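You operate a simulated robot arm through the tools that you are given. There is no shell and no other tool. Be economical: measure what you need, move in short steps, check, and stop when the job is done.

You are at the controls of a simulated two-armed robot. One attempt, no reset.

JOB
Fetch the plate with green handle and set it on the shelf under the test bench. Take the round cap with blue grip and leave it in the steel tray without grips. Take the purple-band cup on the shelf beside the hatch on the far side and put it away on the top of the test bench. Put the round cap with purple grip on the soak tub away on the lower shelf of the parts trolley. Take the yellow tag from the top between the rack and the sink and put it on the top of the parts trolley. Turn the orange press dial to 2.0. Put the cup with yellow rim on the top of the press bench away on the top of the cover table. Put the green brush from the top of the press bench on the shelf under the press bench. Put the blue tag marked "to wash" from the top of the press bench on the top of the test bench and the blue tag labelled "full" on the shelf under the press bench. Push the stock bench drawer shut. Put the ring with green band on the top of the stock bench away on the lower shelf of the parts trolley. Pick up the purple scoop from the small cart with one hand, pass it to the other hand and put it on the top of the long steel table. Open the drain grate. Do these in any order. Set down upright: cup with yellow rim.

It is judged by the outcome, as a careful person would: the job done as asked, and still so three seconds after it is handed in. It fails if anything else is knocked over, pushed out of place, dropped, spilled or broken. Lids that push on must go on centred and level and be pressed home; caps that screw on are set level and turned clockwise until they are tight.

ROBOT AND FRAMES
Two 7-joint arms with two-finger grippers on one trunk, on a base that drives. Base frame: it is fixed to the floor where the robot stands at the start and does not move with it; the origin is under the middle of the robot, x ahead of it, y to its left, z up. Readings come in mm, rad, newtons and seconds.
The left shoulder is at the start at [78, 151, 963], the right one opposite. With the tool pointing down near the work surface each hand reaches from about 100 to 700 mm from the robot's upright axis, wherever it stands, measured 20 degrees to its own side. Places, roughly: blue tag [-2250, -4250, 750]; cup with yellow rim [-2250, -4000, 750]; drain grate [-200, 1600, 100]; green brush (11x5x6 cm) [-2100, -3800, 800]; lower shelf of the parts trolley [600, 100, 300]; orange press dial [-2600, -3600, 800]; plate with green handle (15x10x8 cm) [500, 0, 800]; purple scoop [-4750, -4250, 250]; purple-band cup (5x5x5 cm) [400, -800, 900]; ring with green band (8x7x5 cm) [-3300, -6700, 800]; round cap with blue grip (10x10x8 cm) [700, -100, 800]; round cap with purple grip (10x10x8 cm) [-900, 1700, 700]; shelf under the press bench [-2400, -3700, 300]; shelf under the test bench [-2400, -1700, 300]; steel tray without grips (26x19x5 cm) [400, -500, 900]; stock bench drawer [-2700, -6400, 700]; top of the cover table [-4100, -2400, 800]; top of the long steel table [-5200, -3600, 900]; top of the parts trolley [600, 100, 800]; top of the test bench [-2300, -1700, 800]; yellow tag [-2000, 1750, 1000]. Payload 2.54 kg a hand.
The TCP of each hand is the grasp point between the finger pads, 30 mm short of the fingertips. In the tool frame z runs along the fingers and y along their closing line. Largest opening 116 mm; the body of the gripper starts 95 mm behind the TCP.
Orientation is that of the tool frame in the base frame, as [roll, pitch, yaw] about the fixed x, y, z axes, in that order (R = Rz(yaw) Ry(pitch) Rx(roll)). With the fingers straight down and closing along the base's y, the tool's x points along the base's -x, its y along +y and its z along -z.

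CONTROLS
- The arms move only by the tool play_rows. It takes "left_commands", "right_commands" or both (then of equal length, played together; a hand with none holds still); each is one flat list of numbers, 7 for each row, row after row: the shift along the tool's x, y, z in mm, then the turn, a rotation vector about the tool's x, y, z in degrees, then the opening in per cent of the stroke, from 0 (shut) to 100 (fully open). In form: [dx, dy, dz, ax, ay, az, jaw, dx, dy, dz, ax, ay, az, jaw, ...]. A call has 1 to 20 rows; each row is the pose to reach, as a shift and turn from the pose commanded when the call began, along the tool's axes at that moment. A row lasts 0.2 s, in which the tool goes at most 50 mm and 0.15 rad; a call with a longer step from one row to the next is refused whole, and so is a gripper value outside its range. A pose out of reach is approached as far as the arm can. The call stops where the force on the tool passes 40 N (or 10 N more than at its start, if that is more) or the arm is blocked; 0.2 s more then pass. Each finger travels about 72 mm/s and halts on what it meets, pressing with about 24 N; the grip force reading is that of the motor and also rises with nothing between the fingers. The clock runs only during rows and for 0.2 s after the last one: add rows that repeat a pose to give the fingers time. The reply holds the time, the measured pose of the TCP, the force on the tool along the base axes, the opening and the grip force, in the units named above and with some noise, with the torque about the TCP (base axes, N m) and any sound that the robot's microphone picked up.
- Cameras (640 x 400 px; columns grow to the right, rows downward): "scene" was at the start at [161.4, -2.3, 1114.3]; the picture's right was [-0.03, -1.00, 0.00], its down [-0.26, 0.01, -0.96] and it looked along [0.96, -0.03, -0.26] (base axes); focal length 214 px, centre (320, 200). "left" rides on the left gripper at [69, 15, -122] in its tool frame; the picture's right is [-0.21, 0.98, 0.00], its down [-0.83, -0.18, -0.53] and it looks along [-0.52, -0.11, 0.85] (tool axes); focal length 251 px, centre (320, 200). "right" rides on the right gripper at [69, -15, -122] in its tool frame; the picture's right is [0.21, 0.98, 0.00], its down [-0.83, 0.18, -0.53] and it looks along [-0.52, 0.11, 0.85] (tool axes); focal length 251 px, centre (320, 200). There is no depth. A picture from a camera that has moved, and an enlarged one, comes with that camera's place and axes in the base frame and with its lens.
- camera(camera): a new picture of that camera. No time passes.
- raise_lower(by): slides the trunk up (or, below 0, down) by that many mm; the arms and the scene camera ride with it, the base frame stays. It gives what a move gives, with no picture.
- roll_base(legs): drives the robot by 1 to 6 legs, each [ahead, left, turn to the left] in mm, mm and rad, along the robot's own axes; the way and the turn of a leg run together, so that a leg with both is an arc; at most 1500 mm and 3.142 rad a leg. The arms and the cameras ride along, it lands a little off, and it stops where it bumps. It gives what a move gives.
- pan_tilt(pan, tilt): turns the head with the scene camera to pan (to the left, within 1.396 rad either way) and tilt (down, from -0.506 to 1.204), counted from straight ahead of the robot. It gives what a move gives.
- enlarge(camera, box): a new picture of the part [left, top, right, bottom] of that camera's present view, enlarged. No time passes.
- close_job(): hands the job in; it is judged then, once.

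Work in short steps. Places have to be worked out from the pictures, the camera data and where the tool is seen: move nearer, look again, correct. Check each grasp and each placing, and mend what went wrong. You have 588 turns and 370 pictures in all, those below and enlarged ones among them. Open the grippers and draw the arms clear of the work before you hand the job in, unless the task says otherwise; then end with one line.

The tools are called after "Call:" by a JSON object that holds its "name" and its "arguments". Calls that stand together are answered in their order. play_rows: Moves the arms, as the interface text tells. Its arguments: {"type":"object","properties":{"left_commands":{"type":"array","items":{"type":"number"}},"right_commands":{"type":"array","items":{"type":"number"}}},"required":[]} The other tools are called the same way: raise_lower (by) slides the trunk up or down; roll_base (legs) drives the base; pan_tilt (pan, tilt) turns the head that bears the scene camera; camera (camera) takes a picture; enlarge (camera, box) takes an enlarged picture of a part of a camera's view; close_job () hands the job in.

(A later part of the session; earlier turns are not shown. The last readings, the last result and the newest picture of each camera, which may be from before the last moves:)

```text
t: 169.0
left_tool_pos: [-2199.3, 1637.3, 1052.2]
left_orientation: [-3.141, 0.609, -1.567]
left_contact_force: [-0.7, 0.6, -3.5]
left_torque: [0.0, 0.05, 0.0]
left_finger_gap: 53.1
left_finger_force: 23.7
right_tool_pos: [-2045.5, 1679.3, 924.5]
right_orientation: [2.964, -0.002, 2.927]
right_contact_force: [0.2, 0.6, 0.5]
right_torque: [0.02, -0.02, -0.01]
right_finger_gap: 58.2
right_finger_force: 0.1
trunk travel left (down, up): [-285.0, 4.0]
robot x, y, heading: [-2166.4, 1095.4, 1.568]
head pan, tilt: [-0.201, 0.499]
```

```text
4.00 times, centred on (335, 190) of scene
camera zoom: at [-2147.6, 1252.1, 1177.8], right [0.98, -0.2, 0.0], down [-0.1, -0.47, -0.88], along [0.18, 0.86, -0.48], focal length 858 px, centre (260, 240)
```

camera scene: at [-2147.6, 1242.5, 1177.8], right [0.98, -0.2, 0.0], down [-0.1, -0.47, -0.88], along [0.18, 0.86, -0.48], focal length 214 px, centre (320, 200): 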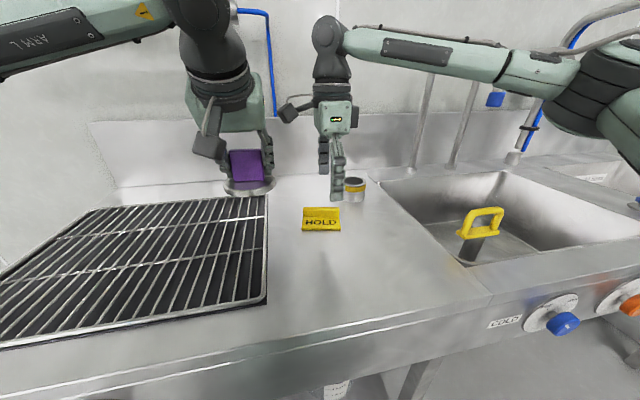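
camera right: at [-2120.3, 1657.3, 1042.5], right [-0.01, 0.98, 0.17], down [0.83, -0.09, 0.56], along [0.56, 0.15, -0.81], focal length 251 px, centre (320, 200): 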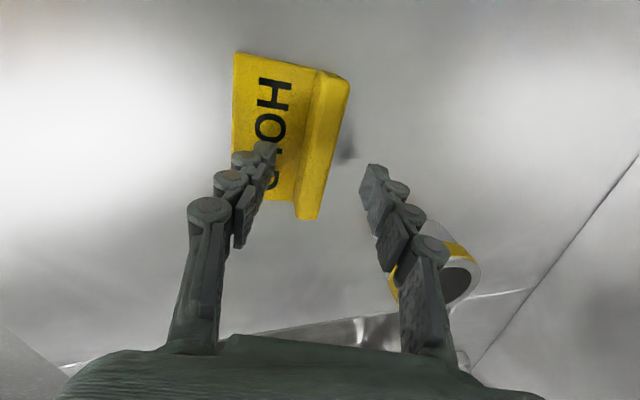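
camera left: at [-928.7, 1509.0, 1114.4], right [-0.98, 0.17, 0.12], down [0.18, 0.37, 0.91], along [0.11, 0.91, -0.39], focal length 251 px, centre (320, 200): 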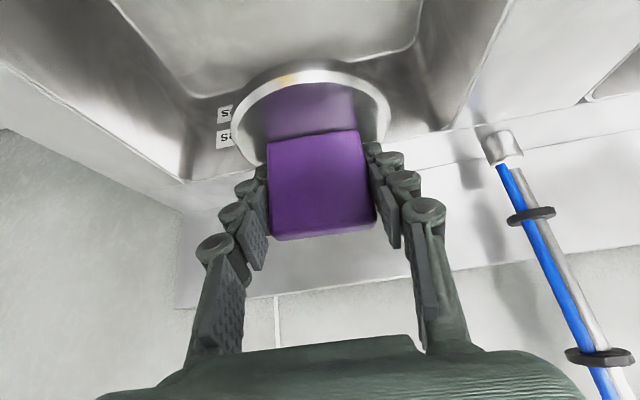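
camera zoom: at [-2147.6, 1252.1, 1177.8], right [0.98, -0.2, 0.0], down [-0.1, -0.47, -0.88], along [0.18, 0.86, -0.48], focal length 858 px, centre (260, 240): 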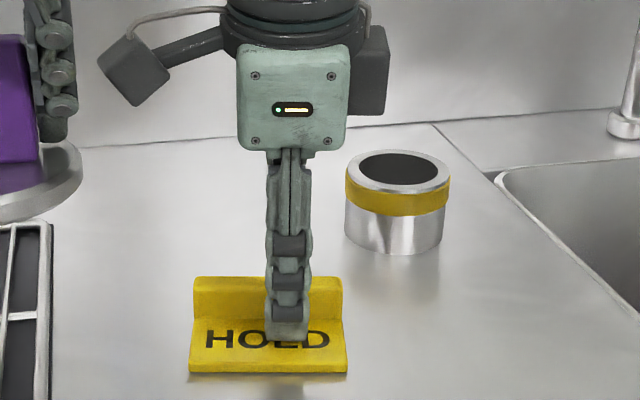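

Ridge is between the fingers. Lower 8 mm and close gently.

Call:
{"name": "play_rows", "arguments": {"right_commands": [0, 0, 4, 0, 0, 0, 50, 0, 0, 8, 0, 0, 0, 50, 0, 0, 8, 0, 0, 0, 25, 0, 0, 8, 0, 0, 0, 0, 0, 0, 8, 0, 0, 0, 0, 0, 0, 8, 0, 0, 0, 0]}}

Call:
{"name": "camera", "arguments": {"camera": "right"}}

Call:
{"name": "enlarge", "arguments": {"camera": "scene", "box": [270, 140, 400, 240]}}

```text
t: 170.4
left_tool_pos: [-2201.3, 1634.8, 1053.0]
left_orientation: [-3.14, 0.609, -1.565]
left_contact_force: [-0.2, -0.5, -1.9]
left_torque: [0.01, 0.03, 0.02]
left_finger_gap: 53.6
left_finger_force: 23.9
right_tool_pos: [-2044.0, 1679.7, 918.0]
right_orientation: [2.962, -0.005, 2.926]
right_contact_force: [2.3, 6.5, 25.1]
right_torque: [-0.22, -0.02, 0.23]
right_finger_gap: 17.0
right_finger_force: 24.3
trunk travel left (down, up): [-285.0, 4.0]
robot x, y, heading: [-2167.5, 1094.7, 1.572]
head pan, tilt: [-0.201, 0.499]
```

```text
290 pictures are left
camera right: at [-2120.0, 1658.1, 1037.5], right [0.0, 0.98, 0.18], down [0.83, -0.1, 0.55], along [0.56, 0.15, -0.81], focal length 251 px, centre (320, 200)
```

right: 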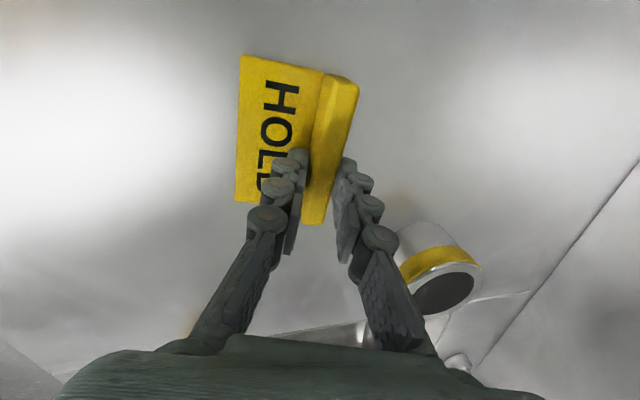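

```text
4.00 times, centred on (335, 190) of scene
camera zoom: at [-2147.9, 1250.5, 1178.3], right [0.98, -0.2, 0.0], down [-0.1, -0.47, -0.88], along [0.18, 0.86, -0.48], focal length 858 px, centre (260, 240)
```

zoom: 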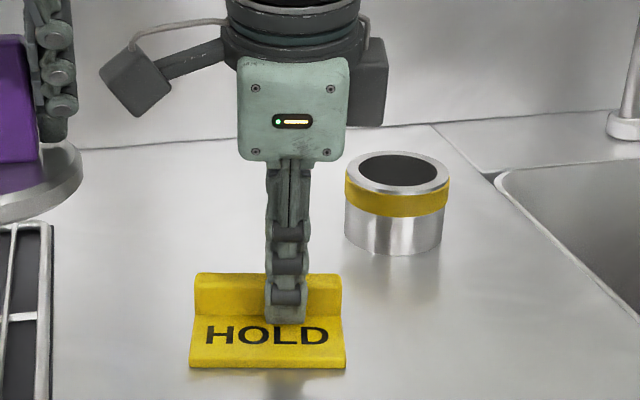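

Gripped. Lift slowly.

Call:
{"name": "play_rows", "arguments": {"right_commands": [0, 0, -2, 0, 0, 0, 0, 0, 0, -5, 0, 0, 0, 0, 0, -1, -10, 0, 0, 0, 0, 0, -3, -18, 0, 0, 0, 0, 0, -6, -28, 0, 0, 0, 0, 0, -10, -40, 0, 0, 0, 0, 0, -15, -54, 0, 0, 0, 0, 0, -21, -70, 0, 0, 0, 0, 0, -28, -86, 0, 0, 0, 0, 0, -35, -102, 0, 0, 0, 0, 0, -42, -118, 0, 0, 0, 0, 0, -49, -130, 0, 0, 0, 0, 0, -54, -140, 0, 0, 0, 0]}}

Call:
{"name": "camera", "arguments": {"camera": "right"}}

```text
t: 173.2
left_tool_pos: [-2200.8, 1636.7, 1052.5]
left_orientation: [-3.139, 0.61, -1.566]
left_contact_force: [-8.6, -4.8, 0.5]
left_torque: [0.44, -1.23, -0.68]
left_finger_gap: 53.1
left_finger_force: 23.7
right_tool_pos: [-2058.3, 1604.0, 1044.3]
right_orientation: [2.966, 0.0, 2.924]
right_contact_force: [9.1, 4.2, -2.4]
right_torque: [-0.6, 0.83, -0.33]
right_finger_gap: 14.7
right_finger_force: 23.7
trunk travel left (down, up): [-285.0, 4.0]
robot x, y, heading: [-2164.5, 1092.0, 1.57]
head pan, tilt: [-0.201, 0.499]
```

```text
288 pictures are left
camera right: at [-2135.3, 1583.8, 1162.9], right [0.0, 0.99, 0.17], down [0.83, -0.09, 0.56], along [0.56, 0.14, -0.81], focal length 251 px, centre (320, 200)
```

right: 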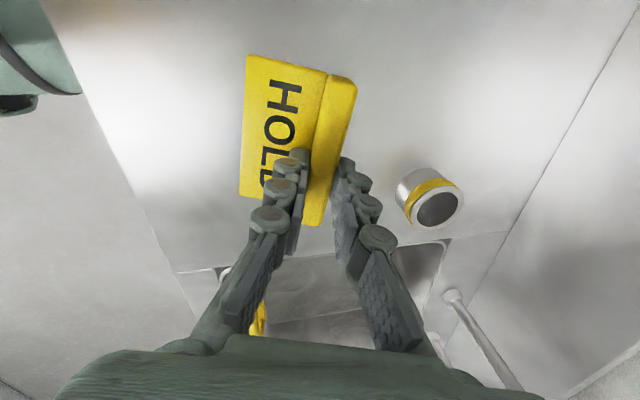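

Tag is held, but the two grippers touch each other lightly. Move the right hand away to +x.

Call:
{"name": "play_rows", "arguments": {"right_commands": [-5, 1, 0, 0, 0, 0, 0, -15, 3, 0, 0, 0, 0, 0, -30, 6, 0, 0, 0, 0, 0, -50, 10, 0, 0, 0, 0, 0, -70, 14, 0, 0, 0, 0, 0, -90, 18, 0, 0, 0, 0, 0, -110, 22, 0, 0, 0, 0, 0, -125, 25, 0, 0, 0, 0, 0, -135, 27, 0, 0, 0, 0, 0]}}

Call:
{"name": "camera", "arguments": {"camera": "scene"}}

```text
t: 175.2
left_tool_pos: [-2201.1, 1637.0, 1051.8]
left_orientation: [3.14, 0.61, -1.565]
left_contact_force: [0.0, 0.2, -2.9]
left_torque: [0.01, 0.03, 0.02]
left_finger_gap: 53.2
left_finger_force: 23.7
right_tool_pos: [-1922.1, 1601.9, 1048.3]
right_orientation: [2.966, -0.002, 2.93]
right_contact_force: [0.0, -0.4, 0.1]
right_torque: [0.02, 0.03, 0.0]
right_finger_gap: 15.1
right_finger_force: 24.0
trunk travel left (down, up): [-285.0, 4.0]
robot x, y, heading: [-2166.0, 1096.2, 1.565]
head pan, tilt: [-0.201, 0.499]
```

```text
287 pictures are left
camera scene: at [-2147.5, 1252.0, 1177.8], right [0.98, -0.2, 0.0], down [-0.1, -0.47, -0.88], along [0.18, 0.86, -0.48], focal length 214 px, centre (320, 200)
```

scene: 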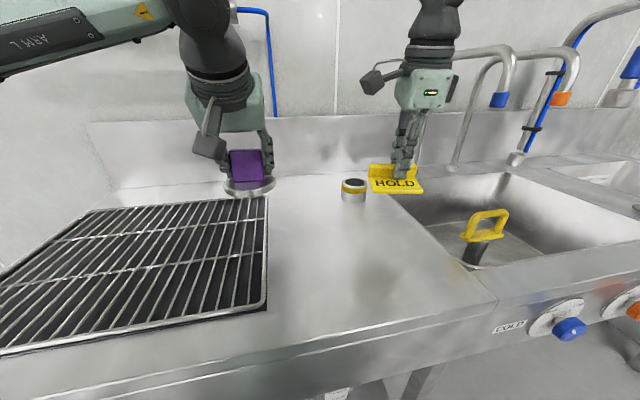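

Both items held. Drive back to the trolley: back off, turn to face +x, and advance.

Call:
{"name": "roll_base", "arguments": {"legs": [[-480, 0, 0], [0, 0, -1.57], [1000, 0, 0], [850, 100, 0]]}}

Call:
{"name": "pan_tilt", "arguments": {"pan": -0.2, "tilt": 0.45}}

Call:
{"name": "camera", "arguments": {"camera": "scene"}}

```text
t: 190.8
left_tool_pos: [217.9, 752.5, 1052.3]
left_orientation: [-3.142, 0.608, -3.133]
left_contact_force: [1.0, 0.5, -2.8]
left_torque: [-0.05, -0.01, 0.01]
left_finger_gap: 53.2
left_finger_force: 24.3
right_tool_pos: [184.6, 477.1, 1049.0]
right_orientation: [2.963, -0.002, 1.36]
right_contact_force: [-0.9, -0.6, -0.6]
right_torque: [0.0, 0.03, -0.02]
right_finger_gap: 14.9
right_finger_force: 23.8
trunk travel left (down, up): [-285.0, 4.0]
robot x, y, heading: [-321.5, 719.1, 0.001]
head pan, tilt: [-0.201, 0.499]
```

```text
t: 191.5
left_tool_pos: [217.1, 753.9, 1051.9]
left_orientation: [3.142, 0.608, -3.133]
left_contact_force: [0.5, 0.1, -3.4]
left_torque: [0.01, 0.01, 0.03]
left_finger_gap: 53.1
left_finger_force: 23.8
right_tool_pos: [183.3, 476.3, 1048.4]
right_orientation: [2.966, -0.001, 1.362]
right_contact_force: [0.2, -0.2, -0.8]
right_torque: [-0.02, 0.0, 0.0]
right_finger_gap: 14.9
right_finger_force: 24.1
trunk travel left (down, up): [-285.0, 4.0]
robot x, y, heading: [-323.3, 717.6, 0.005]
head pan, tilt: [-0.201, 0.45]
```

```text
286 pictures are left
camera scene: at [-165.6, 700.0, 1182.3], right [-0.2, -0.98, 0.0], down [-0.43, 0.09, -0.9], along [0.88, -0.18, -0.44], focal length 214 px, centre (320, 200)
```

scene: 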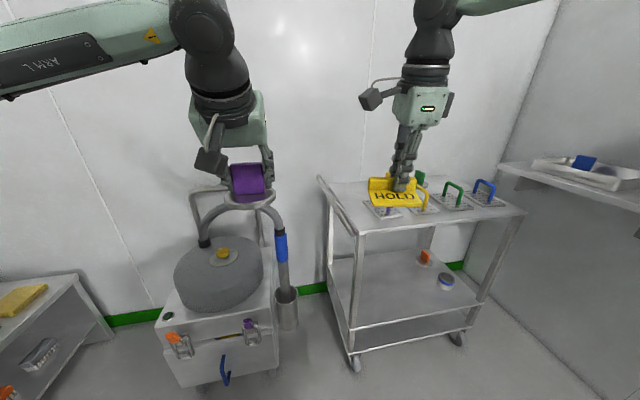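

Strafe right to face the trolley.

Call:
{"name": "roll_base", "arguments": {"legs": [[0, -600, 0]]}}

Call:
{"name": "pan_tilt", "arguments": {"pan": 0.0, "tilt": 0.6}}

Call:
{"name": "camera", "arguments": {"camera": "scene"}}

```text
t: 197.7
left_tool_pos: [219.8, 158.6, 1052.1]
left_orientation: [-3.142, 0.608, -3.13]
left_contact_force: [-0.7, -0.4, -3.4]
left_torque: [-0.02, -0.02, -0.02]
left_finger_gap: 52.9
left_finger_force: 24.3
right_tool_pos: [187.0, -121.0, 1048.9]
right_orientation: [2.966, -0.002, 1.362]
right_contact_force: [0.4, 0.0, 0.4]
right_torque: [0.02, -0.01, 0.01]
right_finger_gap: 14.9
right_finger_force: 24.0
trunk travel left (down, up): [-285.0, 4.0]
robot x, y, heading: [-321.0, 118.0, 0.001]
head pan, tilt: [-0.201, 0.45]
```

```text
t: 198.4
left_tool_pos: [220.9, 158.1, 1052.1]
left_orientation: [3.141, 0.61, -3.132]
left_contact_force: [-0.1, 0.3, -3.3]
left_torque: [0.0, -0.03, 0.03]
left_finger_gap: 53.0
left_finger_force: 23.6
right_tool_pos: [186.1, -120.4, 1049.1]
right_orientation: [2.964, -0.003, 1.365]
right_contact_force: [-0.4, 0.3, 0.1]
right_torque: [0.0, 0.01, 0.01]
right_finger_gap: 15.0
right_finger_force: 23.8
trunk travel left (down, up): [-285.0, 4.0]
robot x, y, heading: [-324.7, 120.9, 0.006]
head pan, tilt: [0.0, 0.6]
```

```text
285 pictures are left
camera scene: at [-165.2, 121.5, 1168.8], right [0.0, -1.0, 0.0], down [-0.56, 0.0, -0.83], along [0.83, 0.0, -0.56], focal length 214 px, centre (320, 200)
```

scene: 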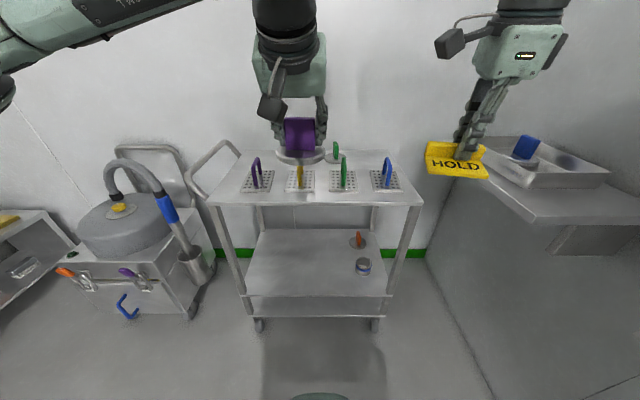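

Clear view. Before lowering, pull the right hand (tag) back so it won't go over the trolley.

Call:
{"name": "play_rows", "arguments": {"right_commands": [-2, -4, 0, 0, 0, 0, 0, -6, -10, 0, 0, 0, 0, 0, -12, -20, 0, 0, 0, 0, 0, -20, -34, 0, 0, 0, 0, 0, -30, -50, 0, 0, 0, 0, 0, -40, -68, 0, 0, 0, 0, 0, -50, -86, 0, 0, 0, 0, 0, -60, -104, 0, 0, 0, 0, 0, -70, -120, 0, 0, 0, 0, 0, -80, -136, 0, 0, 0, 0, 0, -88, -150, 0, 0, 0, 0, 0, -93, -158, 0, 0, 0, 0, 0, -96, -164, 0, 0, 0, 0, 0]}}

Call:
{"name": "raise_lower", "arguments": {"by": -230}}

Call:
{"name": "camera", "arguments": {"camera": "scene"}}

```text
t: 201.4
left_tool_pos: [232.7, 201.9, 1040.4]
left_orientation: [-3.094, 0.591, -3.088]
left_contact_force: [-0.2, 1.4, -2.7]
left_torque: [0.0, 0.02, -0.02]
left_finger_gap: 52.7
left_finger_force: 24.1
right_tool_pos: [25.8, -144.7, 1023.1]
right_orientation: [2.981, 0.081, 1.372]
right_contact_force: [0.1, 1.6, 0.4]
right_torque: [-0.01, 0.03, 0.02]
right_finger_gap: 14.7
right_finger_force: 23.5
trunk travel left (down, up): [-285.0, 4.0]
robot x, y, heading: [-319.2, 127.1, 0.018]
head pan, tilt: [0.0, 0.6]
stopped in row 13 (right hand): the arm was blocked; the commanded pose is now the measured one
```

```text
t: 203.8
left_tool_pos: [221.1, 186.6, 819.2]
left_orientation: [-3.091, 0.608, -3.095]
left_contact_force: [-0.1, 0.3, -3.5]
left_torque: [-0.03, -0.01, -0.01]
left_finger_gap: 52.9
left_finger_force: 24.0
right_tool_pos: [9.6, -165.7, 805.8]
right_orientation: [2.951, 0.123, 1.34]
right_contact_force: [-0.5, 0.8, -1.0]
right_torque: [-0.01, 0.03, -0.01]
right_finger_gap: 14.8
right_finger_force: 24.5
trunk travel left (down, up): [-55.0, 234.0]
robot x, y, heading: [-323.7, 121.0, 0.013]
head pan, tilt: [0.0, 0.6]
```

```text
284 pictures are left
camera scene: at [-164.0, 150.8, 937.9], right [0.01, -1.0, 0.04], down [-0.57, -0.04, -0.82], along [0.82, -0.01, -0.57], focal length 214 px, centre (320, 200)
```

scene: 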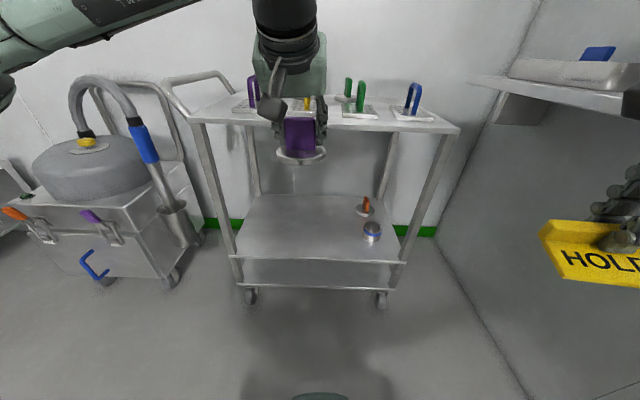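

The right elbow is pressing against something (hatch side); body leans. Strafe left to free it.

Call:
{"name": "roll_base", "arguments": {"legs": [[0, 170, 0]]}}

Call:
{"name": "pan_tilt", "arguments": {"pan": -1.2, "tilt": 0.2}}

Call:
{"name": "camera", "arguments": {"camera": "scene"}}

```text
t: 206.1
left_tool_pos: [217.8, 334.8, 821.0]
left_orientation: [3.142, 0.609, -3.124]
left_contact_force: [-0.2, -0.1, -3.7]
left_torque: [0.0, -0.04, -0.02]
left_finger_gap: 52.9
left_finger_force: 23.8
right_tool_pos: [7.2, -7.2, 788.7]
right_orientation: [2.973, 0.022, 1.366]
right_contact_force: [-0.1, -0.6, -0.6]
right_torque: [-0.01, -0.02, -0.01]
right_finger_gap: 14.8
right_finger_force: 24.1
trunk travel left (down, up): [-55.0, 234.0]
robot x, y, heading: [-323.4, 289.5, 0.013]
head pan, tilt: [0.0, 0.6]
```

```text
t: 207.5
left_tool_pos: [218.3, 336.0, 821.4]
left_orientation: [-3.14, 0.608, -3.123]
left_contact_force: [0.5, -0.4, -1.7]
left_torque: [0.03, 0.0, -0.03]
left_finger_gap: 53.0
left_finger_force: 24.1
right_tool_pos: [8.5, -7.3, 788.4]
right_orientation: [2.972, 0.022, 1.365]
right_contact_force: [-1.5, 0.2, -0.9]
right_torque: [0.02, 0.01, -0.02]
right_finger_gap: 14.9
right_finger_force: 24.2
trunk travel left (down, up): [-55.0, 234.0]
robot x, y, heading: [-323.3, 296.1, 0.016]
head pan, tilt: [-1.201, 0.201]
```

```text
283 pictures are left
camera scene: at [-220.7, 207.9, 975.5], right [-0.93, -0.37, 0.0], down [-0.07, 0.19, -0.98], along [0.37, -0.91, -0.2], focal length 214 px, centre (320, 200)
```

scene: 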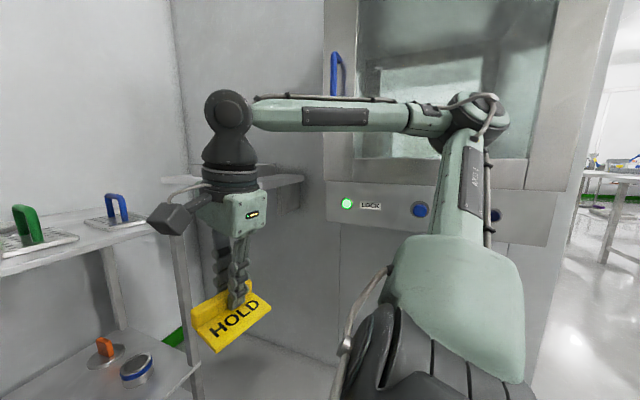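

Free again. I shift slightly and lower the cap in front of the trolley.

Call:
{"name": "roll_base", "arguments": {"legs": [[0, -40, 0]]}}

Call:
{"name": "play_rows", "arguments": {"left_commands": [2, 0, 3, 0, 0, 0, 30, 6, 0, 9, 0, 0, 0, 30, 13, 0, 19, 0, 0, 0, 30, 23, 0, 33, 0, 0, 0, 30, 35, 0, 50, 0, 0, 0, 30, 49, 0, 70, 0, 0, 0, 30, 63, 0, 90, 0, 0, 0, 30, 77, 0, 110, 0, 0, 0, 30, 91, 0, 130, 0, 0, 0, 30, 105, 0, 150, 0, 0, 0, 30, 119, 0, 170, 0, 0, 0, 30, 133, 0, 190, 0, 0, 0, 30, 147, 0, 210, 0, 0, 0, 30, 161, 0, 230, 0, 0, 0, 30, 175, 0, 250, 0, 0, 0, 30, 189, 0, 270, 0, 0, 0, 30, 203, 0, 290, 0, 0, 0, 30, 216, 0, 308, 0, 0, 0, 30, 226, 0, 322, 0, 0, 0, 30, 230, 0, 330, 0, 0, 0, 30]}}

Call:
{"name": "pan_tilt", "arguments": {"pan": 0.0, "tilt": 0.6}}

Call:
{"name": "camera", "arguments": {"camera": "scene"}}

Call:
{"name": "camera", "arguments": {"camera": "left"}}

```text
t: 208.6
left_tool_pos: [217.8, 294.3, 822.5]
left_orientation: [-3.14, 0.609, -3.122]
left_contact_force: [-0.5, 0.3, -2.1]
left_torque: [-0.01, -0.02, -0.01]
left_finger_gap: 52.9
left_finger_force: 23.6
right_tool_pos: [8.3, -46.6, 788.8]
right_orientation: [2.97, 0.022, 1.364]
right_contact_force: [-0.7, 0.6, -0.2]
right_torque: [-0.02, -0.01, -0.02]
right_finger_gap: 14.8
right_finger_force: 24.0
trunk travel left (down, up): [-55.0, 234.0]
robot x, y, heading: [-324.7, 254.4, 0.015]
head pan, tilt: [-1.201, 0.201]
```

```text
t: 212.8
left_tool_pos: [219.6, 295.2, 420.0]
left_orientation: [3.141, 0.61, -3.124]
left_contact_force: [-0.1, -0.4, -3.5]
left_torque: [0.01, -0.01, 0.01]
left_finger_gap: 53.0
left_finger_force: 24.1
right_tool_pos: [8.8, -46.8, 790.0]
right_orientation: [2.974, 0.024, 1.363]
right_contact_force: [-0.9, 1.0, 0.5]
right_torque: [0.01, 0.0, 0.03]
right_finger_gap: 14.5
right_finger_force: 24.0
trunk travel left (down, up): [-55.0, 234.0]
robot x, y, heading: [-320.1, 252.6, 0.017]
head pan, tilt: [-1.201, 0.201]
```

```text
t: 214.2
left_tool_pos: [218.7, 295.1, 420.4]
left_orientation: [3.141, 0.608, -3.122]
left_contact_force: [0.2, 0.4, -2.6]
left_torque: [0.04, -0.01, 0.02]
left_finger_gap: 52.9
left_finger_force: 24.4
right_tool_pos: [8.2, -47.6, 789.6]
right_orientation: [2.972, 0.021, 1.365]
right_contact_force: [-0.6, -0.3, 0.2]
right_torque: [0.02, 0.05, -0.02]
right_finger_gap: 14.8
right_finger_force: 24.1
trunk travel left (down, up): [-55.0, 234.0]
robot x, y, heading: [-326.0, 252.2, 0.009]
head pan, tilt: [0.0, 0.6]
```

```text
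282 pictures are left
camera scene: at [-166.7, 255.7, 938.8], right [0.01, -1.0, 0.0], down [-0.56, -0.01, -0.83], along [0.82, 0.01, -0.56], focal length 214 px, centre (320, 200)
```

scene: 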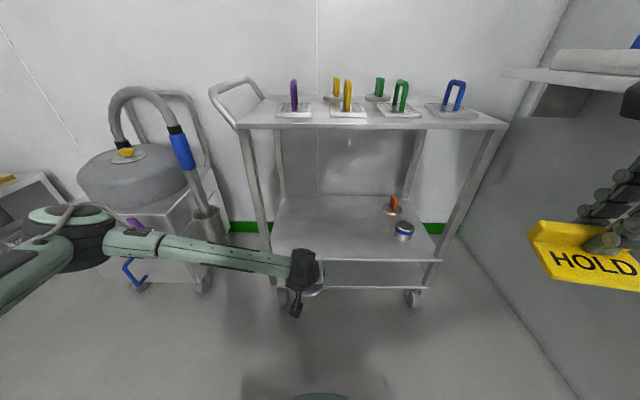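

```text
281 pictures are left
camera left: at [92.4, 308.3, 481.9], right [0.16, 0.98, 0.12], down [0.38, -0.17, 0.91], along [0.91, -0.1, -0.4], focal length 251 px, centre (320, 200)
```

left: 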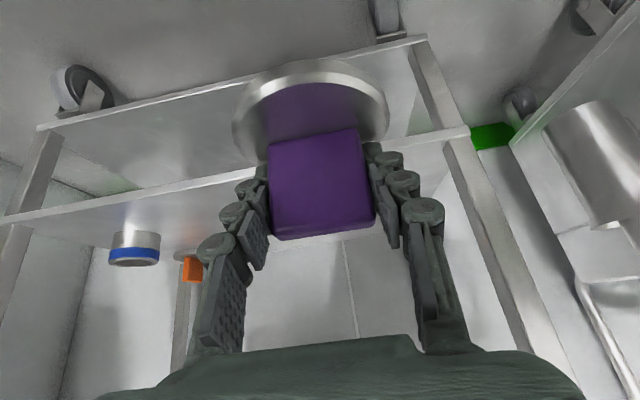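

Lower shelf surface ≈319. The cap bottom is ~50 mm above it; drive forward 230 to insert it.

Call:
{"name": "roll_base", "arguments": {"legs": [[225, 0, 0]]}}

Call:
{"name": "camera", "arguments": {"camera": "scene"}}

Call:
{"name": "camera", "arguments": {"camera": "left"}}

```text
t: 215.9
left_tool_pos: [441.1, 298.6, 419.9]
left_orientation: [-3.141, 0.608, -3.126]
left_contact_force: [0.8, 0.2, -3.0]
left_torque: [0.01, -0.01, -0.01]
left_finger_gap: 52.9
left_finger_force: 24.4
right_tool_pos: [231.5, -45.8, 790.2]
right_orientation: [2.972, 0.022, 1.363]
right_contact_force: [-0.3, 0.7, 0.2]
right_torque: [0.0, -0.01, -0.02]
right_finger_gap: 15.0
right_finger_force: 24.4
trunk travel left (down, up): [-55.0, 234.0]
robot x, y, heading: [-96.6, 254.1, 0.011]
head pan, tilt: [0.0, 0.6]
```

```text
280 pictures are left
camera scene: at [57.1, 258.2, 938.7], right [0.01, -1.0, 0.0], down [-0.57, -0.01, -0.82], along [0.82, 0.01, -0.57], focal length 214 px, centre (320, 200)
```

scene: 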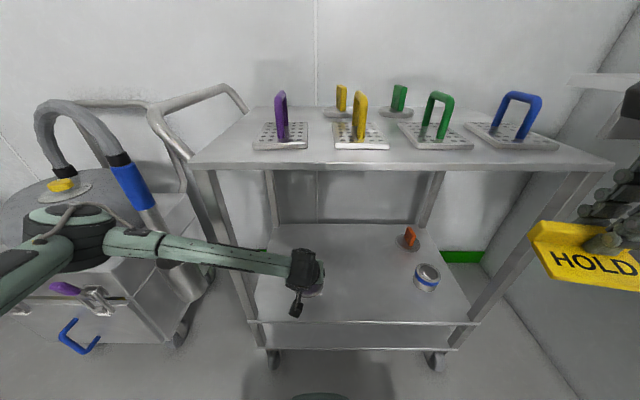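

```text
279 pictures are left
camera left: at [316.4, 310.3, 481.9], right [0.16, 0.98, 0.12], down [0.38, -0.18, 0.91], along [0.91, -0.1, -0.4], focal length 251 px, centre (320, 200)
```

left: 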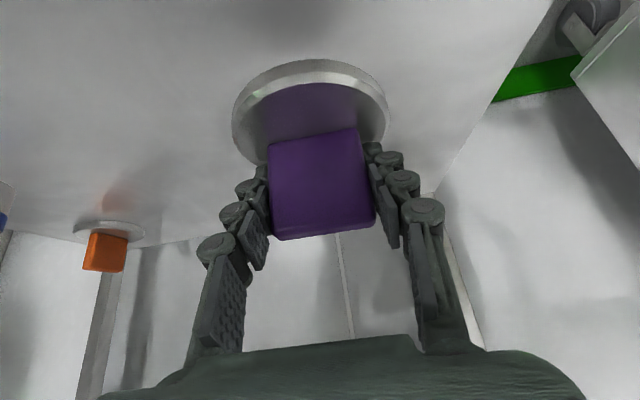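

Inserted over the shelf. Lower gently until contact.

Call:
{"name": "play_rows", "arguments": {"left_commands": [2, 0, 3, 0, 0, 0, 30, 5, 0, 7, 0, 0, 0, 30, 8, 0, 12, 0, 0, 0, 30, 12, 0, 17, 0, 0, 0, 30, 15, 0, 22, 0, 0, 0, 30, 18, 0, 26, 0, 0, 0, 30, 20, 0, 29, 0, 0, 0, 30]}}

Call:
{"name": "camera", "arguments": {"camera": "left"}}

```text
t: 217.5
left_tool_pos: [441.8, 297.0, 384.8]
left_orientation: [3.142, 0.61, -3.126]
left_contact_force: [0.1, -0.2, -2.9]
left_torque: [0.0, 0.0, 0.01]
left_finger_gap: 52.7
left_finger_force: 24.3
right_tool_pos: [232.1, -44.8, 788.3]
right_orientation: [2.971, 0.022, 1.364]
right_contact_force: [0.0, -0.1, 0.9]
right_torque: [-0.04, -0.01, -0.03]
right_finger_gap: 14.6
right_finger_force: 23.9
trunk travel left (down, up): [-55.0, 234.0]
robot x, y, heading: [-101.4, 255.9, 0.011]
head pan, tilt: [0.0, 0.6]
```

```text
278 pictures are left
camera left: at [316.2, 310.4, 446.7], right [0.16, 0.98, 0.12], down [0.38, -0.18, 0.91], along [0.91, -0.1, -0.4], focal length 251 px, centre (320, 200)
```

left: 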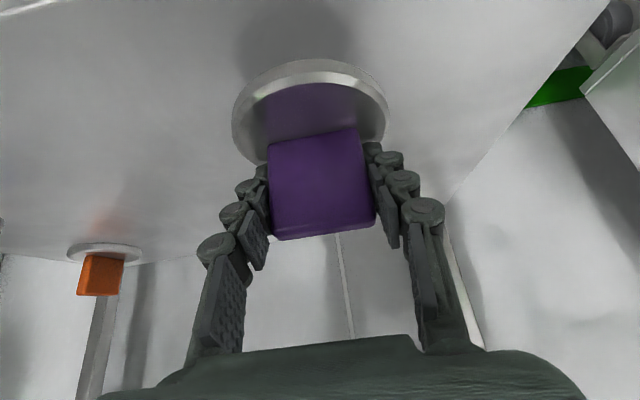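

Call:
{"name": "play_rows", "arguments": {"left_commands": [2, 0, 3, 0, 0, 0, 30, 4, 0, 6, 0, 0, 0, 30, 6, 0, 8, 0, 0, 0, 30, 8, 0, 11, 0, 0, 0, 30, 10, 0, 14, 0, 0, 0, 30, 11, 0, 16, 0, 0, 0, 30]}}

Call:
{"name": "play_rows", "arguments": {"left_commands": [1, 0, 2, 0, 0, 0, 30, 2, 0, 4, 0, 0, 0, 30, 4, 0, 6, 0, 0, 0, 30]}}

```text
t: 218.9
left_tool_pos: [442.8, 297.3, 364.7]
left_orientation: [-3.141, 0.61, -3.123]
left_contact_force: [-0.6, -0.1, -3.1]
left_torque: [0.01, 0.01, -0.03]
left_finger_gap: 52.8
left_finger_force: 24.0
right_tool_pos: [232.1, -45.0, 789.2]
right_orientation: [2.973, 0.023, 1.363]
right_contact_force: [-0.1, 0.2, -0.5]
right_torque: [-0.02, 0.03, 0.01]
right_finger_gap: 14.8
right_finger_force: 24.0
trunk travel left (down, up): [-55.0, 234.0]
robot x, y, heading: [-100.7, 257.5, 0.017]
head pan, tilt: [0.0, 0.6]
```

```text
t: 219.7
left_tool_pos: [443.1, 298.8, 358.8]
left_orientation: [-3.14, 0.612, -3.124]
left_contact_force: [-5.4, 3.1, 7.9]
left_torque: [-0.24, -0.04, -0.08]
left_finger_gap: 52.9
left_finger_force: 24.2
right_tool_pos: [230.6, -44.1, 788.5]
right_orientation: [2.97, 0.024, 1.362]
right_contact_force: [-0.4, 0.6, 0.3]
right_torque: [0.01, -0.01, -0.03]
right_finger_gap: 14.8
right_finger_force: 23.8
trunk travel left (down, up): [-55.0, 234.0]
robot x, y, heading: [-93.9, 254.3, 0.011]
head pan, tilt: [0.0, 0.6]
```

Contact. Release and withdraw along the tool axis.

Call:
{"name": "play_rows", "arguments": {"left_commands": [0, 0, 0, 0, 0, 0, 50, 0, 0, 0, 0, 0, 0, 65, 0, 0, 0, 0, 0, 0, 80, 0, 0, -15, 0, 0, 0, 80, 0, 0, -40, 0, 0, 0, 80, 0, 0, -70, 0, 0, 0, 80]}}

Call:
{"name": "camera", "arguments": {"camera": "left"}}

```text
t: 221.1
left_tool_pos: [402.3, 296.8, 416.2]
left_orientation: [-3.141, 0.608, -3.124]
left_contact_force: [-0.7, 0.4, 0.1]
left_torque: [0.02, -0.01, -0.02]
left_finger_gap: 93.0
left_finger_force: 0.1
right_tool_pos: [231.5, -44.9, 789.9]
right_orientation: [2.972, 0.023, 1.363]
right_contact_force: [0.1, -0.4, -0.6]
right_torque: [-0.03, 0.03, -0.01]
right_finger_gap: 14.7
right_finger_force: 23.1
trunk travel left (down, up): [-55.0, 234.0]
robot x, y, heading: [-96.0, 255.1, 0.014]
head pan, tilt: [0.0, 0.6]
```

```text
277 pictures are left
camera left: at [276.3, 310.3, 478.0], right [0.16, 0.98, 0.12], down [0.37, -0.18, 0.91], along [0.91, -0.1, -0.4], focal length 251 px, centre (320, 200)
```

left: 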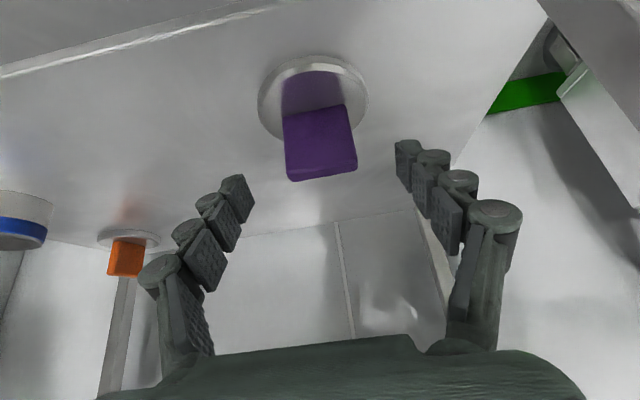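

Placed well. Back out, raise the trunk and the left hand.

Call:
{"name": "roll_base", "arguments": {"legs": [[-230, 30, 0]]}}

Call:
{"name": "raise_lower", "arguments": {"by": 285}}

Call:
{"name": "play_rows", "arguments": {"left_commands": [-20, 0, -30, 0, 3, 0, 80, -40, 0, -60, 0, 6, 0, 80, -60, 0, -90, 0, 9, 0, 80, -80, 0, -120, 0, 12, 0, 80, -100, 0, -150, 0, 15, 0, 80, -120, 0, -180, 0, 18, 0, 80, -140, 0, -210, 0, 21, 0, 80, -160, 0, -240, 0, 24, 0, 80, -180, 0, -270, 0, 27, 0, 80, -200, 0, -295, 0, 30, 0, 80, -215, 0, -310, 0, 35, 0, 80]}}

Call:
{"name": "pan_tilt", "arguments": {"pan": -0.2, "tilt": 0.6}}

Call:
{"name": "camera", "arguments": {"camera": "scene"}}

```text
t: 222.8
left_tool_pos: [172.6, 324.9, 415.7]
left_orientation: [-3.141, 0.609, -3.124]
left_contact_force: [0.0, -0.2, -0.2]
left_torque: [-0.02, -0.01, -0.03]
left_finger_gap: 92.7
left_finger_force: 0.0
right_tool_pos: [1.4, -18.1, 789.6]
right_orientation: [2.972, 0.024, 1.365]
right_contact_force: [-0.5, 0.3, 0.1]
right_torque: [0.02, -0.03, 0.01]
right_finger_gap: 14.9
right_finger_force: 24.3
trunk travel left (down, up): [-55.0, 234.0]
robot x, y, heading: [-327.6, 280.5, 0.013]
head pan, tilt: [0.0, 0.6]
```

```text
t: 225.3
left_tool_pos: [172.4, 325.1, 650.0]
left_orientation: [-3.141, 0.609, -3.123]
left_contact_force: [0.1, 0.0, 0.4]
left_torque: [0.01, -0.03, 0.01]
left_finger_gap: 92.9
left_finger_force: 0.0
right_tool_pos: [1.6, -16.3, 1023.5]
right_orientation: [2.974, 0.021, 1.365]
right_contact_force: [-0.1, 0.1, 0.5]
right_torque: [0.02, -0.03, 0.0]
right_finger_gap: 14.7
right_finger_force: 23.9
right hand out of reach, approached as far as the arm can: row 1
trunk travel left (down, up): [-289.0, 0.0]
robot x, y, heading: [-329.4, 283.7, 0.016]
head pan, tilt: [0.0, 0.6]
```

```text
t: 227.7
left_tool_pos: [169.7, 326.3, 1028.0]
left_orientation: [-3.14, -0.003, -3.125]
left_contact_force: [-0.7, 0.3, 0.0]
left_torque: [0.04, 0.0, -0.01]
left_finger_gap: 92.8
left_finger_force: 0.1
right_tool_pos: [1.9, -18.1, 1023.1]
right_orientation: [2.971, 0.024, 1.365]
right_contact_force: [0.0, -0.3, 0.1]
right_torque: [0.0, 0.0, 0.02]
right_finger_gap: 14.8
right_finger_force: 24.0
trunk travel left (down, up): [-289.0, 0.0]
robot x, y, heading: [-331.5, 284.7, 0.015]
head pan, tilt: [0.0, 0.6]
```

```text
t: 228.4
left_tool_pos: [170.4, 325.9, 1027.4]
left_orientation: [3.141, -0.001, -3.124]
left_contact_force: [-0.4, -0.2, -0.4]
left_torque: [0.0, 0.0, 0.0]
left_finger_gap: 93.0
left_finger_force: 0.1
right_tool_pos: [2.8, -16.8, 1023.4]
right_orientation: [2.972, 0.023, 1.365]
right_contact_force: [0.0, -0.5, -0.1]
right_torque: [-0.01, 0.0, 0.0]
right_finger_gap: 14.5
right_finger_force: 23.7
trunk travel left (down, up): [-289.0, 0.0]
robot x, y, heading: [-331.6, 288.9, 0.016]
head pan, tilt: [-0.201, 0.6]
```

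```text
276 pictures are left
camera scene: at [-174.8, 268.1, 1172.8], right [-0.19, -0.98, 0.0], down [-0.56, 0.1, -0.83], along [0.81, -0.15, -0.56], focal length 214 px, centre (320, 200)
```

scene: 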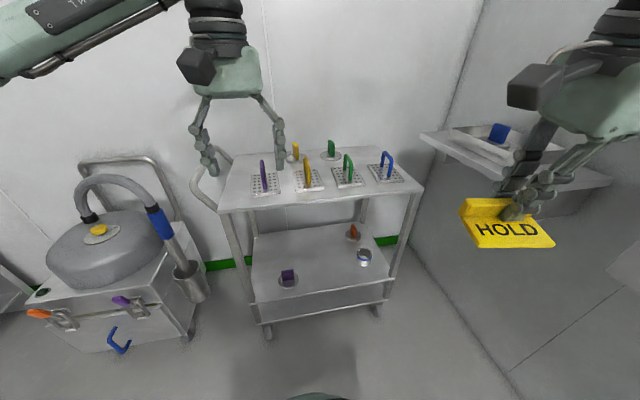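

Purple cap is upright on the lower shelf. Now extend the right hand forward (clear of the wall side) and drive in for the green-handled plate.

Call:
{"name": "play_rows", "arguments": {"right_commands": [2, 5, -1, 0, 0, 0, 0, 6, 13, -3, 0, 0, 0, 0, 11, 25, -6, 0, 0, 0, 0, 18, 41, -10, 0, 0, 0, 0, 25, 59, -14, 0, 0, 0, 0, 33, 77, -18, 0, 0, 0, 0, 40, 95, -22, 0, 0, 0, 0, 48, 113, -26, 0, 0, 0, 0, 54, 128, -28, 0, 0, 0, 0, 59, 138, -30, 0, 0, 0, 0, 60, 141, -30, 0, 0, 0, 0]}}

Call:
{"name": "roll_base", "arguments": {"legs": [[0, -190, 0], [265, 0, 0]]}}

Call:
{"name": "camera", "arguments": {"camera": "scene"}}

Call:
{"name": "camera", "arguments": {"camera": "left"}}

```text
t: 230.8
left_tool_pos: [171.0, 326.3, 1027.3]
left_orientation: [3.141, -0.001, -3.123]
left_contact_force: [0.3, 0.1, -0.2]
left_torque: [0.0, -0.04, -0.02]
left_finger_gap: 92.7
left_finger_force: 0.2
right_tool_pos: [147.0, 15.3, 1075.4]
right_orientation: [2.972, 0.022, 1.365]
right_contact_force: [-0.2, 0.2, 0.0]
right_torque: [0.0, 0.02, -0.01]
right_finger_gap: 14.7
right_finger_force: 24.0
trunk travel left (down, up): [-289.0, 0.0]
robot x, y, heading: [-332.2, 282.5, 0.011]
head pan, tilt: [-0.201, 0.6]
```

```text
t: 234.7
left_tool_pos: [437.1, 143.0, 1026.5]
left_orientation: [-3.141, -0.001, -3.121]
left_contact_force: [0.1, -0.8, -0.2]
left_torque: [0.05, 0.01, 0.0]
left_finger_gap: 93.0
left_finger_force: 0.1
right_tool_pos: [415.3, -167.6, 1074.8]
right_orientation: [2.973, 0.022, 1.368]
right_contact_force: [0.6, 1.1, 0.0]
right_torque: [0.01, 0.0, -0.01]
right_finger_gap: 14.7
right_finger_force: 23.8
trunk travel left (down, up): [-289.0, 0.0]
robot x, y, heading: [-60.6, 99.9, 0.018]
head pan, tilt: [-0.201, 0.6]
```

```text
275 pictures are left
camera scene: at [93.5, 84.0, 1172.7], right [-0.18, -0.98, 0.0], down [-0.56, 0.1, -0.82], along [0.81, -0.15, -0.57], focal length 214 px, centre (320, 200)
```

scene: 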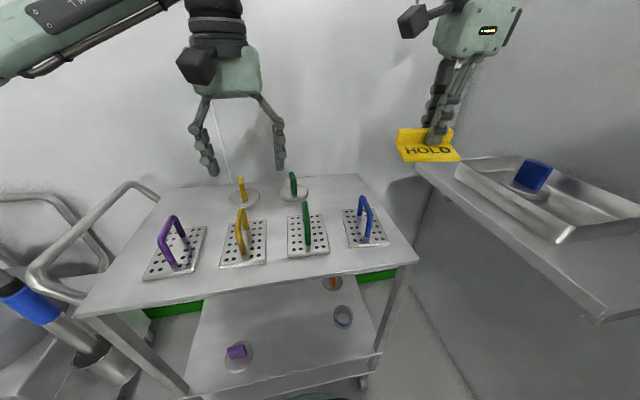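

```text
274 pictures are left
camera left: at [370.2, 156.5, 1150.8], right [0.19, 0.98, 0.0], down [0.83, -0.16, 0.53], along [0.52, -0.1, -0.85], focal length 251 px, centre (320, 200)
```

left: 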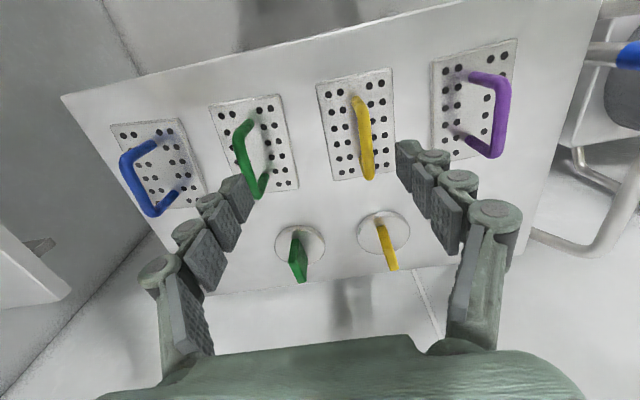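

Plate handle top at ≈(475,44), z≈870, running along x. Move the base a little closer and hover the left hand above it.

Call:
{"name": "roll_base", "arguments": {"legs": [[35, -35, 0]]}}

Call:
{"name": "play_rows", "arguments": {"left_commands": [0, -15, 20, 0, 0, -0.5, 80, 0, -35, 45, 0, 0, -1, 70, 0, -55, 70, 0, 0, -1, 60, 0, -62, 80, 0, 0, -1, 60]}}

Call:
{"name": "camera", "arguments": {"camera": "left"}}

```text
t: 235.8
left_tool_pos: [474.6, 108.5, 1027.2]
left_orientation: [-3.141, -0.001, -3.119]
left_contact_force: [-0.5, 0.1, 0.0]
left_torque: [0.03, 0.03, -0.01]
left_finger_gap: 92.7
left_finger_force: 0.1
right_tool_pos: [449.1, -201.4, 1074.3]
right_orientation: [2.973, 0.02, 1.367]
right_contact_force: [-0.1, 0.1, -1.2]
right_torque: [-0.04, 0.04, 0.02]
right_finger_gap: 14.9
right_finger_force: 23.9
trunk travel left (down, up): [-289.0, 0.0]
robot x, y, heading: [-23.6, 64.7, 0.019]
head pan, tilt: [-0.201, 0.6]
```

```text
t: 236.8
left_tool_pos: [474.3, 46.9, 947.7]
left_orientation: [3.141, -0.002, -3.1]
left_contact_force: [-0.5, -0.5, -0.1]
left_torque: [-0.02, 0.01, 0.01]
left_finger_gap: 69.7
left_finger_force: 0.1
right_tool_pos: [449.9, -200.8, 1076.0]
right_orientation: [2.97, 0.023, 1.365]
right_contact_force: [0.0, -0.7, -0.3]
right_torque: [0.02, 0.0, 0.02]
right_finger_gap: 15.0
right_finger_force: 24.2
trunk travel left (down, up): [-289.0, 0.0]
robot x, y, heading: [-31.2, 64.7, 0.02]
head pan, tilt: [-0.201, 0.6]
```

```text
273 pictures are left
camera left: at [406.0, 59.4, 1070.7], right [0.18, 0.98, 0.0], down [0.83, -0.15, 0.53], along [0.52, -0.09, -0.85], focal length 251 px, centre (320, 200)
```

left: 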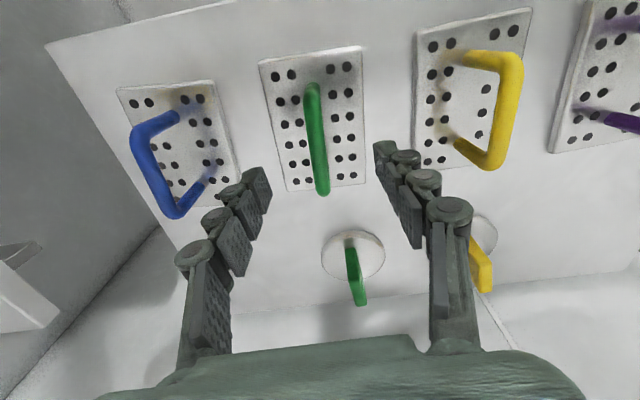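

Handle centred in the opening. Align the yaw by 6°, descend and grip.

Call:
{"name": "play_rows", "arguments": {"left_commands": [0, -1, 25, 0, 0, 3, 60, 0, -1, 50, 0, 0, 6, 60, 0, -1, 72, 0, 0, 6, 60, 0, -1, 72, 0, 0, 6, 30, 0, -1, 72, 0, 0, 6, 0, 0, -1, 72, 0, 0, 6, 0, 0, -1, 72, 0, 0, 6, 0]}}

Call:
{"name": "camera", "arguments": {"camera": "left"}}

```text
t: 238.4
left_tool_pos: [474.9, 46.3, 874.3]
left_orientation: [-3.139, -0.001, 3.076]
left_contact_force: [-0.2, 0.3, -0.3]
left_torque: [-0.01, 0.03, 0.04]
left_finger_gap: 11.1
left_finger_force: 24.1
right_tool_pos: [449.7, -201.2, 1075.3]
right_orientation: [2.972, 0.025, 1.369]
right_contact_force: [-0.4, 0.8, -0.6]
right_torque: [-0.01, -0.01, 0.03]
right_finger_gap: 14.6
right_finger_force: 24.2
trunk travel left (down, up): [-289.0, 0.0]
robot x, y, heading: [-29.6, 68.5, 0.012]
head pan, tilt: [-0.201, 0.6]
```

```text
272 pictures are left
camera left: at [407.9, 65.5, 998.7], right [0.28, 0.96, 0.0], down [0.81, -0.23, 0.53], along [0.51, -0.15, -0.85], focal length 251 px, centre (320, 200)
```

left: 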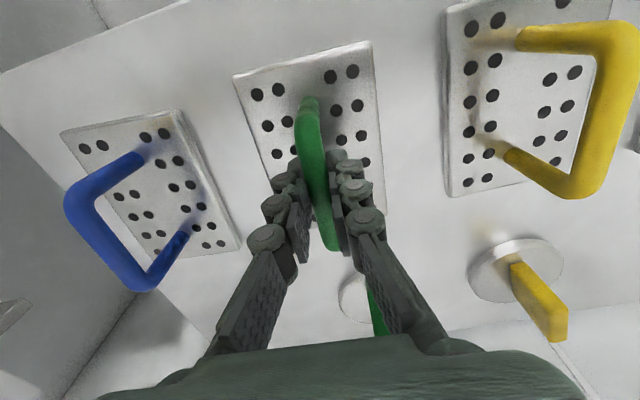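

Gripped. Lift slowly, then move it left/back away.

Call:
{"name": "play_rows", "arguments": {"left_commands": [0, 0, -2, 0, 0, 0, 0, 0, 0, -5, 0, 0, 0, 0, 0, 0, -10, 0, 0, 0, 0, 0, 0, -17, 0, 0, 0, 0, 0, 0, -26, 0, 0, 0, 0, 0, 0, -38, 0, 0, 0, 0, 0, 0, -52, 0, 0, 0, 0, 0, 0, -68, 0, 0, 0, 0, 0, 0, -84, 0, 0, 0, 0, 0, 0, -100, 0, 0, 0, 0, 0, 0, -116, 0, 0, 0, 0, 0, 0, -130, 0, 0, 0, 0, 0, 0, -142, 0, 0, 0, 0, 0, 0, -150, 0, 0, 0, 0]}}

Call:
{"name": "camera", "arguments": {"camera": "scene"}}

```text
t: 241.4
left_tool_pos: [474.8, 46.7, 1026.6]
left_orientation: [-3.141, -0.002, 3.077]
left_contact_force: [0.4, -0.3, -3.8]
left_torque: [0.02, 0.04, -0.01]
left_finger_gap: 11.0
left_finger_force: 23.8
right_tool_pos: [450.4, -201.6, 1077.0]
right_orientation: [2.972, 0.023, 1.369]
right_contact_force: [-0.2, -0.1, -0.8]
right_torque: [0.0, -0.02, -0.01]
right_finger_gap: 14.7
right_finger_force: 23.7
trunk travel left (down, up): [-289.0, 0.0]
robot x, y, heading: [-28.8, 61.9, 0.02]
head pan, tilt: [-0.201, 0.6]
```

```text
271 pictures are left
camera scene: at [128.3, 50.0, 1172.8], right [-0.18, -0.98, 0.0], down [-0.56, 0.1, -0.82], along [0.81, -0.15, -0.57], focal length 214 px, centre (320, 200)
```

scene: 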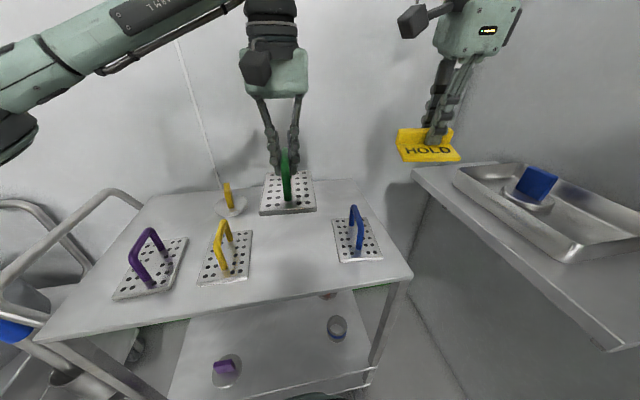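

Move the plate (left) aside, then bring the tag to the vacated place.

Call:
{"name": "play_rows", "arguments": {"left_commands": [3, 3, -1, 0, 0, 0, 0, 9, 9, -3, 0, 0, 0, 0, 18, 18, -6, 0, 0, 0, 0, 30, 30, -10, 0, 0, 0, 0, 43, 43, -14, 0, 0, 0, 0, 56, 56, -18, 0, 0, 0, 0, 69, 69, -22, 0, 0, 0, 0, 82, 82, -26, 0, 0, 0, 0, 95, 95, -30, 0, 0, 0, 0, 108, 108, -34, 0, 0, 0, 0, 120, 120, -37, 0, 0, 0, 0, 129, 129, -40, 0, 0, 0, 0, 135, 135, -40, 0, 0, 0, 0]}}

Call:
{"name": "play_rows", "arguments": {"right_commands": [3, 0, 0, 0, 0, 0, 0, 9, 0, 0, 0, 0, 0, 0, 20, -1, 0, 0, 0, 0, 0, 36, -2, 0, 0, 0, 0, 0, 54, -3, 0, 0, 0, 0, 0, 74, -5, 2, 0, 0, 0, 0, 94, -8, 5, 0, 0, 0, 0, 114, -11, 10, 0, 0, 0, 0, 134, -14, 17, 0, 0, 0, 0, 154, -18, 25, 0, 0, 0, 0, 174, -22, 35, 0, 0, 0, 0, 194, -26, 48, 0, 0, 0, 0, 212, -30, 62, 0, 0, 0, 0, 228, -33, 76, 0, 0, 0, 0, 240, -35, 90, 0, 0, 0, 0, 244, -36, 102, 0, 0, 0, 0, 244, -36, 110, 0, 0, 0, 0]}}

Call:
{"name": "camera", "arguments": {"camera": "scene"}}

Call:
{"name": "camera", "arguments": {"camera": "right"}}

```text
t: 244.2
left_tool_pos: [348.5, 190.8, 1065.4]
left_orientation: [3.141, 0.0, 3.076]
left_contact_force: [0.6, 0.2, -3.7]
left_torque: [0.03, 0.01, 0.0]
left_finger_gap: 11.0
left_finger_force: 23.5
right_tool_pos: [449.7, -201.4, 1075.6]
right_orientation: [2.971, 0.022, 1.367]
right_contact_force: [0.1, 0.4, -0.8]
right_torque: [-0.02, 0.03, -0.01]
right_finger_gap: 14.7
right_finger_force: 24.0
trunk travel left (down, up): [-289.0, 0.0]
robot x, y, heading: [-25.7, 63.5, 0.016]
head pan, tilt: [-0.201, 0.6]
```

```text
t: 247.8
left_tool_pos: [350.4, 188.7, 1064.9]
left_orientation: [3.141, 0.0, 3.08]
left_contact_force: [-0.6, -0.7, -2.9]
left_torque: [0.02, 0.08, -0.01]
left_finger_gap: 10.8
left_finger_force: 24.3
right_tool_pos: [487.8, -17.4, 972.8]
right_orientation: [2.972, 0.021, 1.371]
right_contact_force: [-0.4, -0.7, -0.4]
right_torque: [-0.02, -0.03, 0.01]
right_finger_gap: 14.9
right_finger_force: 23.8
right hand out of reach, approached as far as the arm can: row 12, 13, 14, 15, 16, 17
trunk travel left (down, up): [-289.0, 0.0]
robot x, y, heading: [-27.4, 63.2, 0.014]
head pan, tilt: [-0.201, 0.6]
```

```text
270 pictures are left
camera scene: at [128.4, 50.1, 1172.7], right [-0.18, -0.98, 0.0], down [-0.56, 0.1, -0.82], along [0.81, -0.15, -0.57], focal length 214 px, centre (320, 200)
```

scene: 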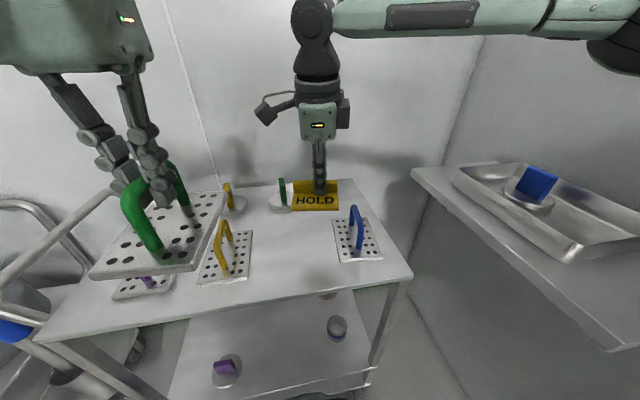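

```text
269 pictures are left
camera right: at [466.7, 59.7, 1089.3], right [0.99, 0.02, 0.16], down [-0.07, -0.82, 0.57], along [0.14, -0.58, -0.8], focal length 251 px, centre (320, 200)
```

right: 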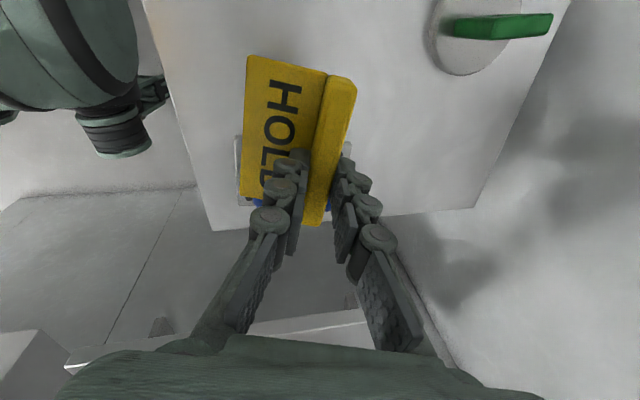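

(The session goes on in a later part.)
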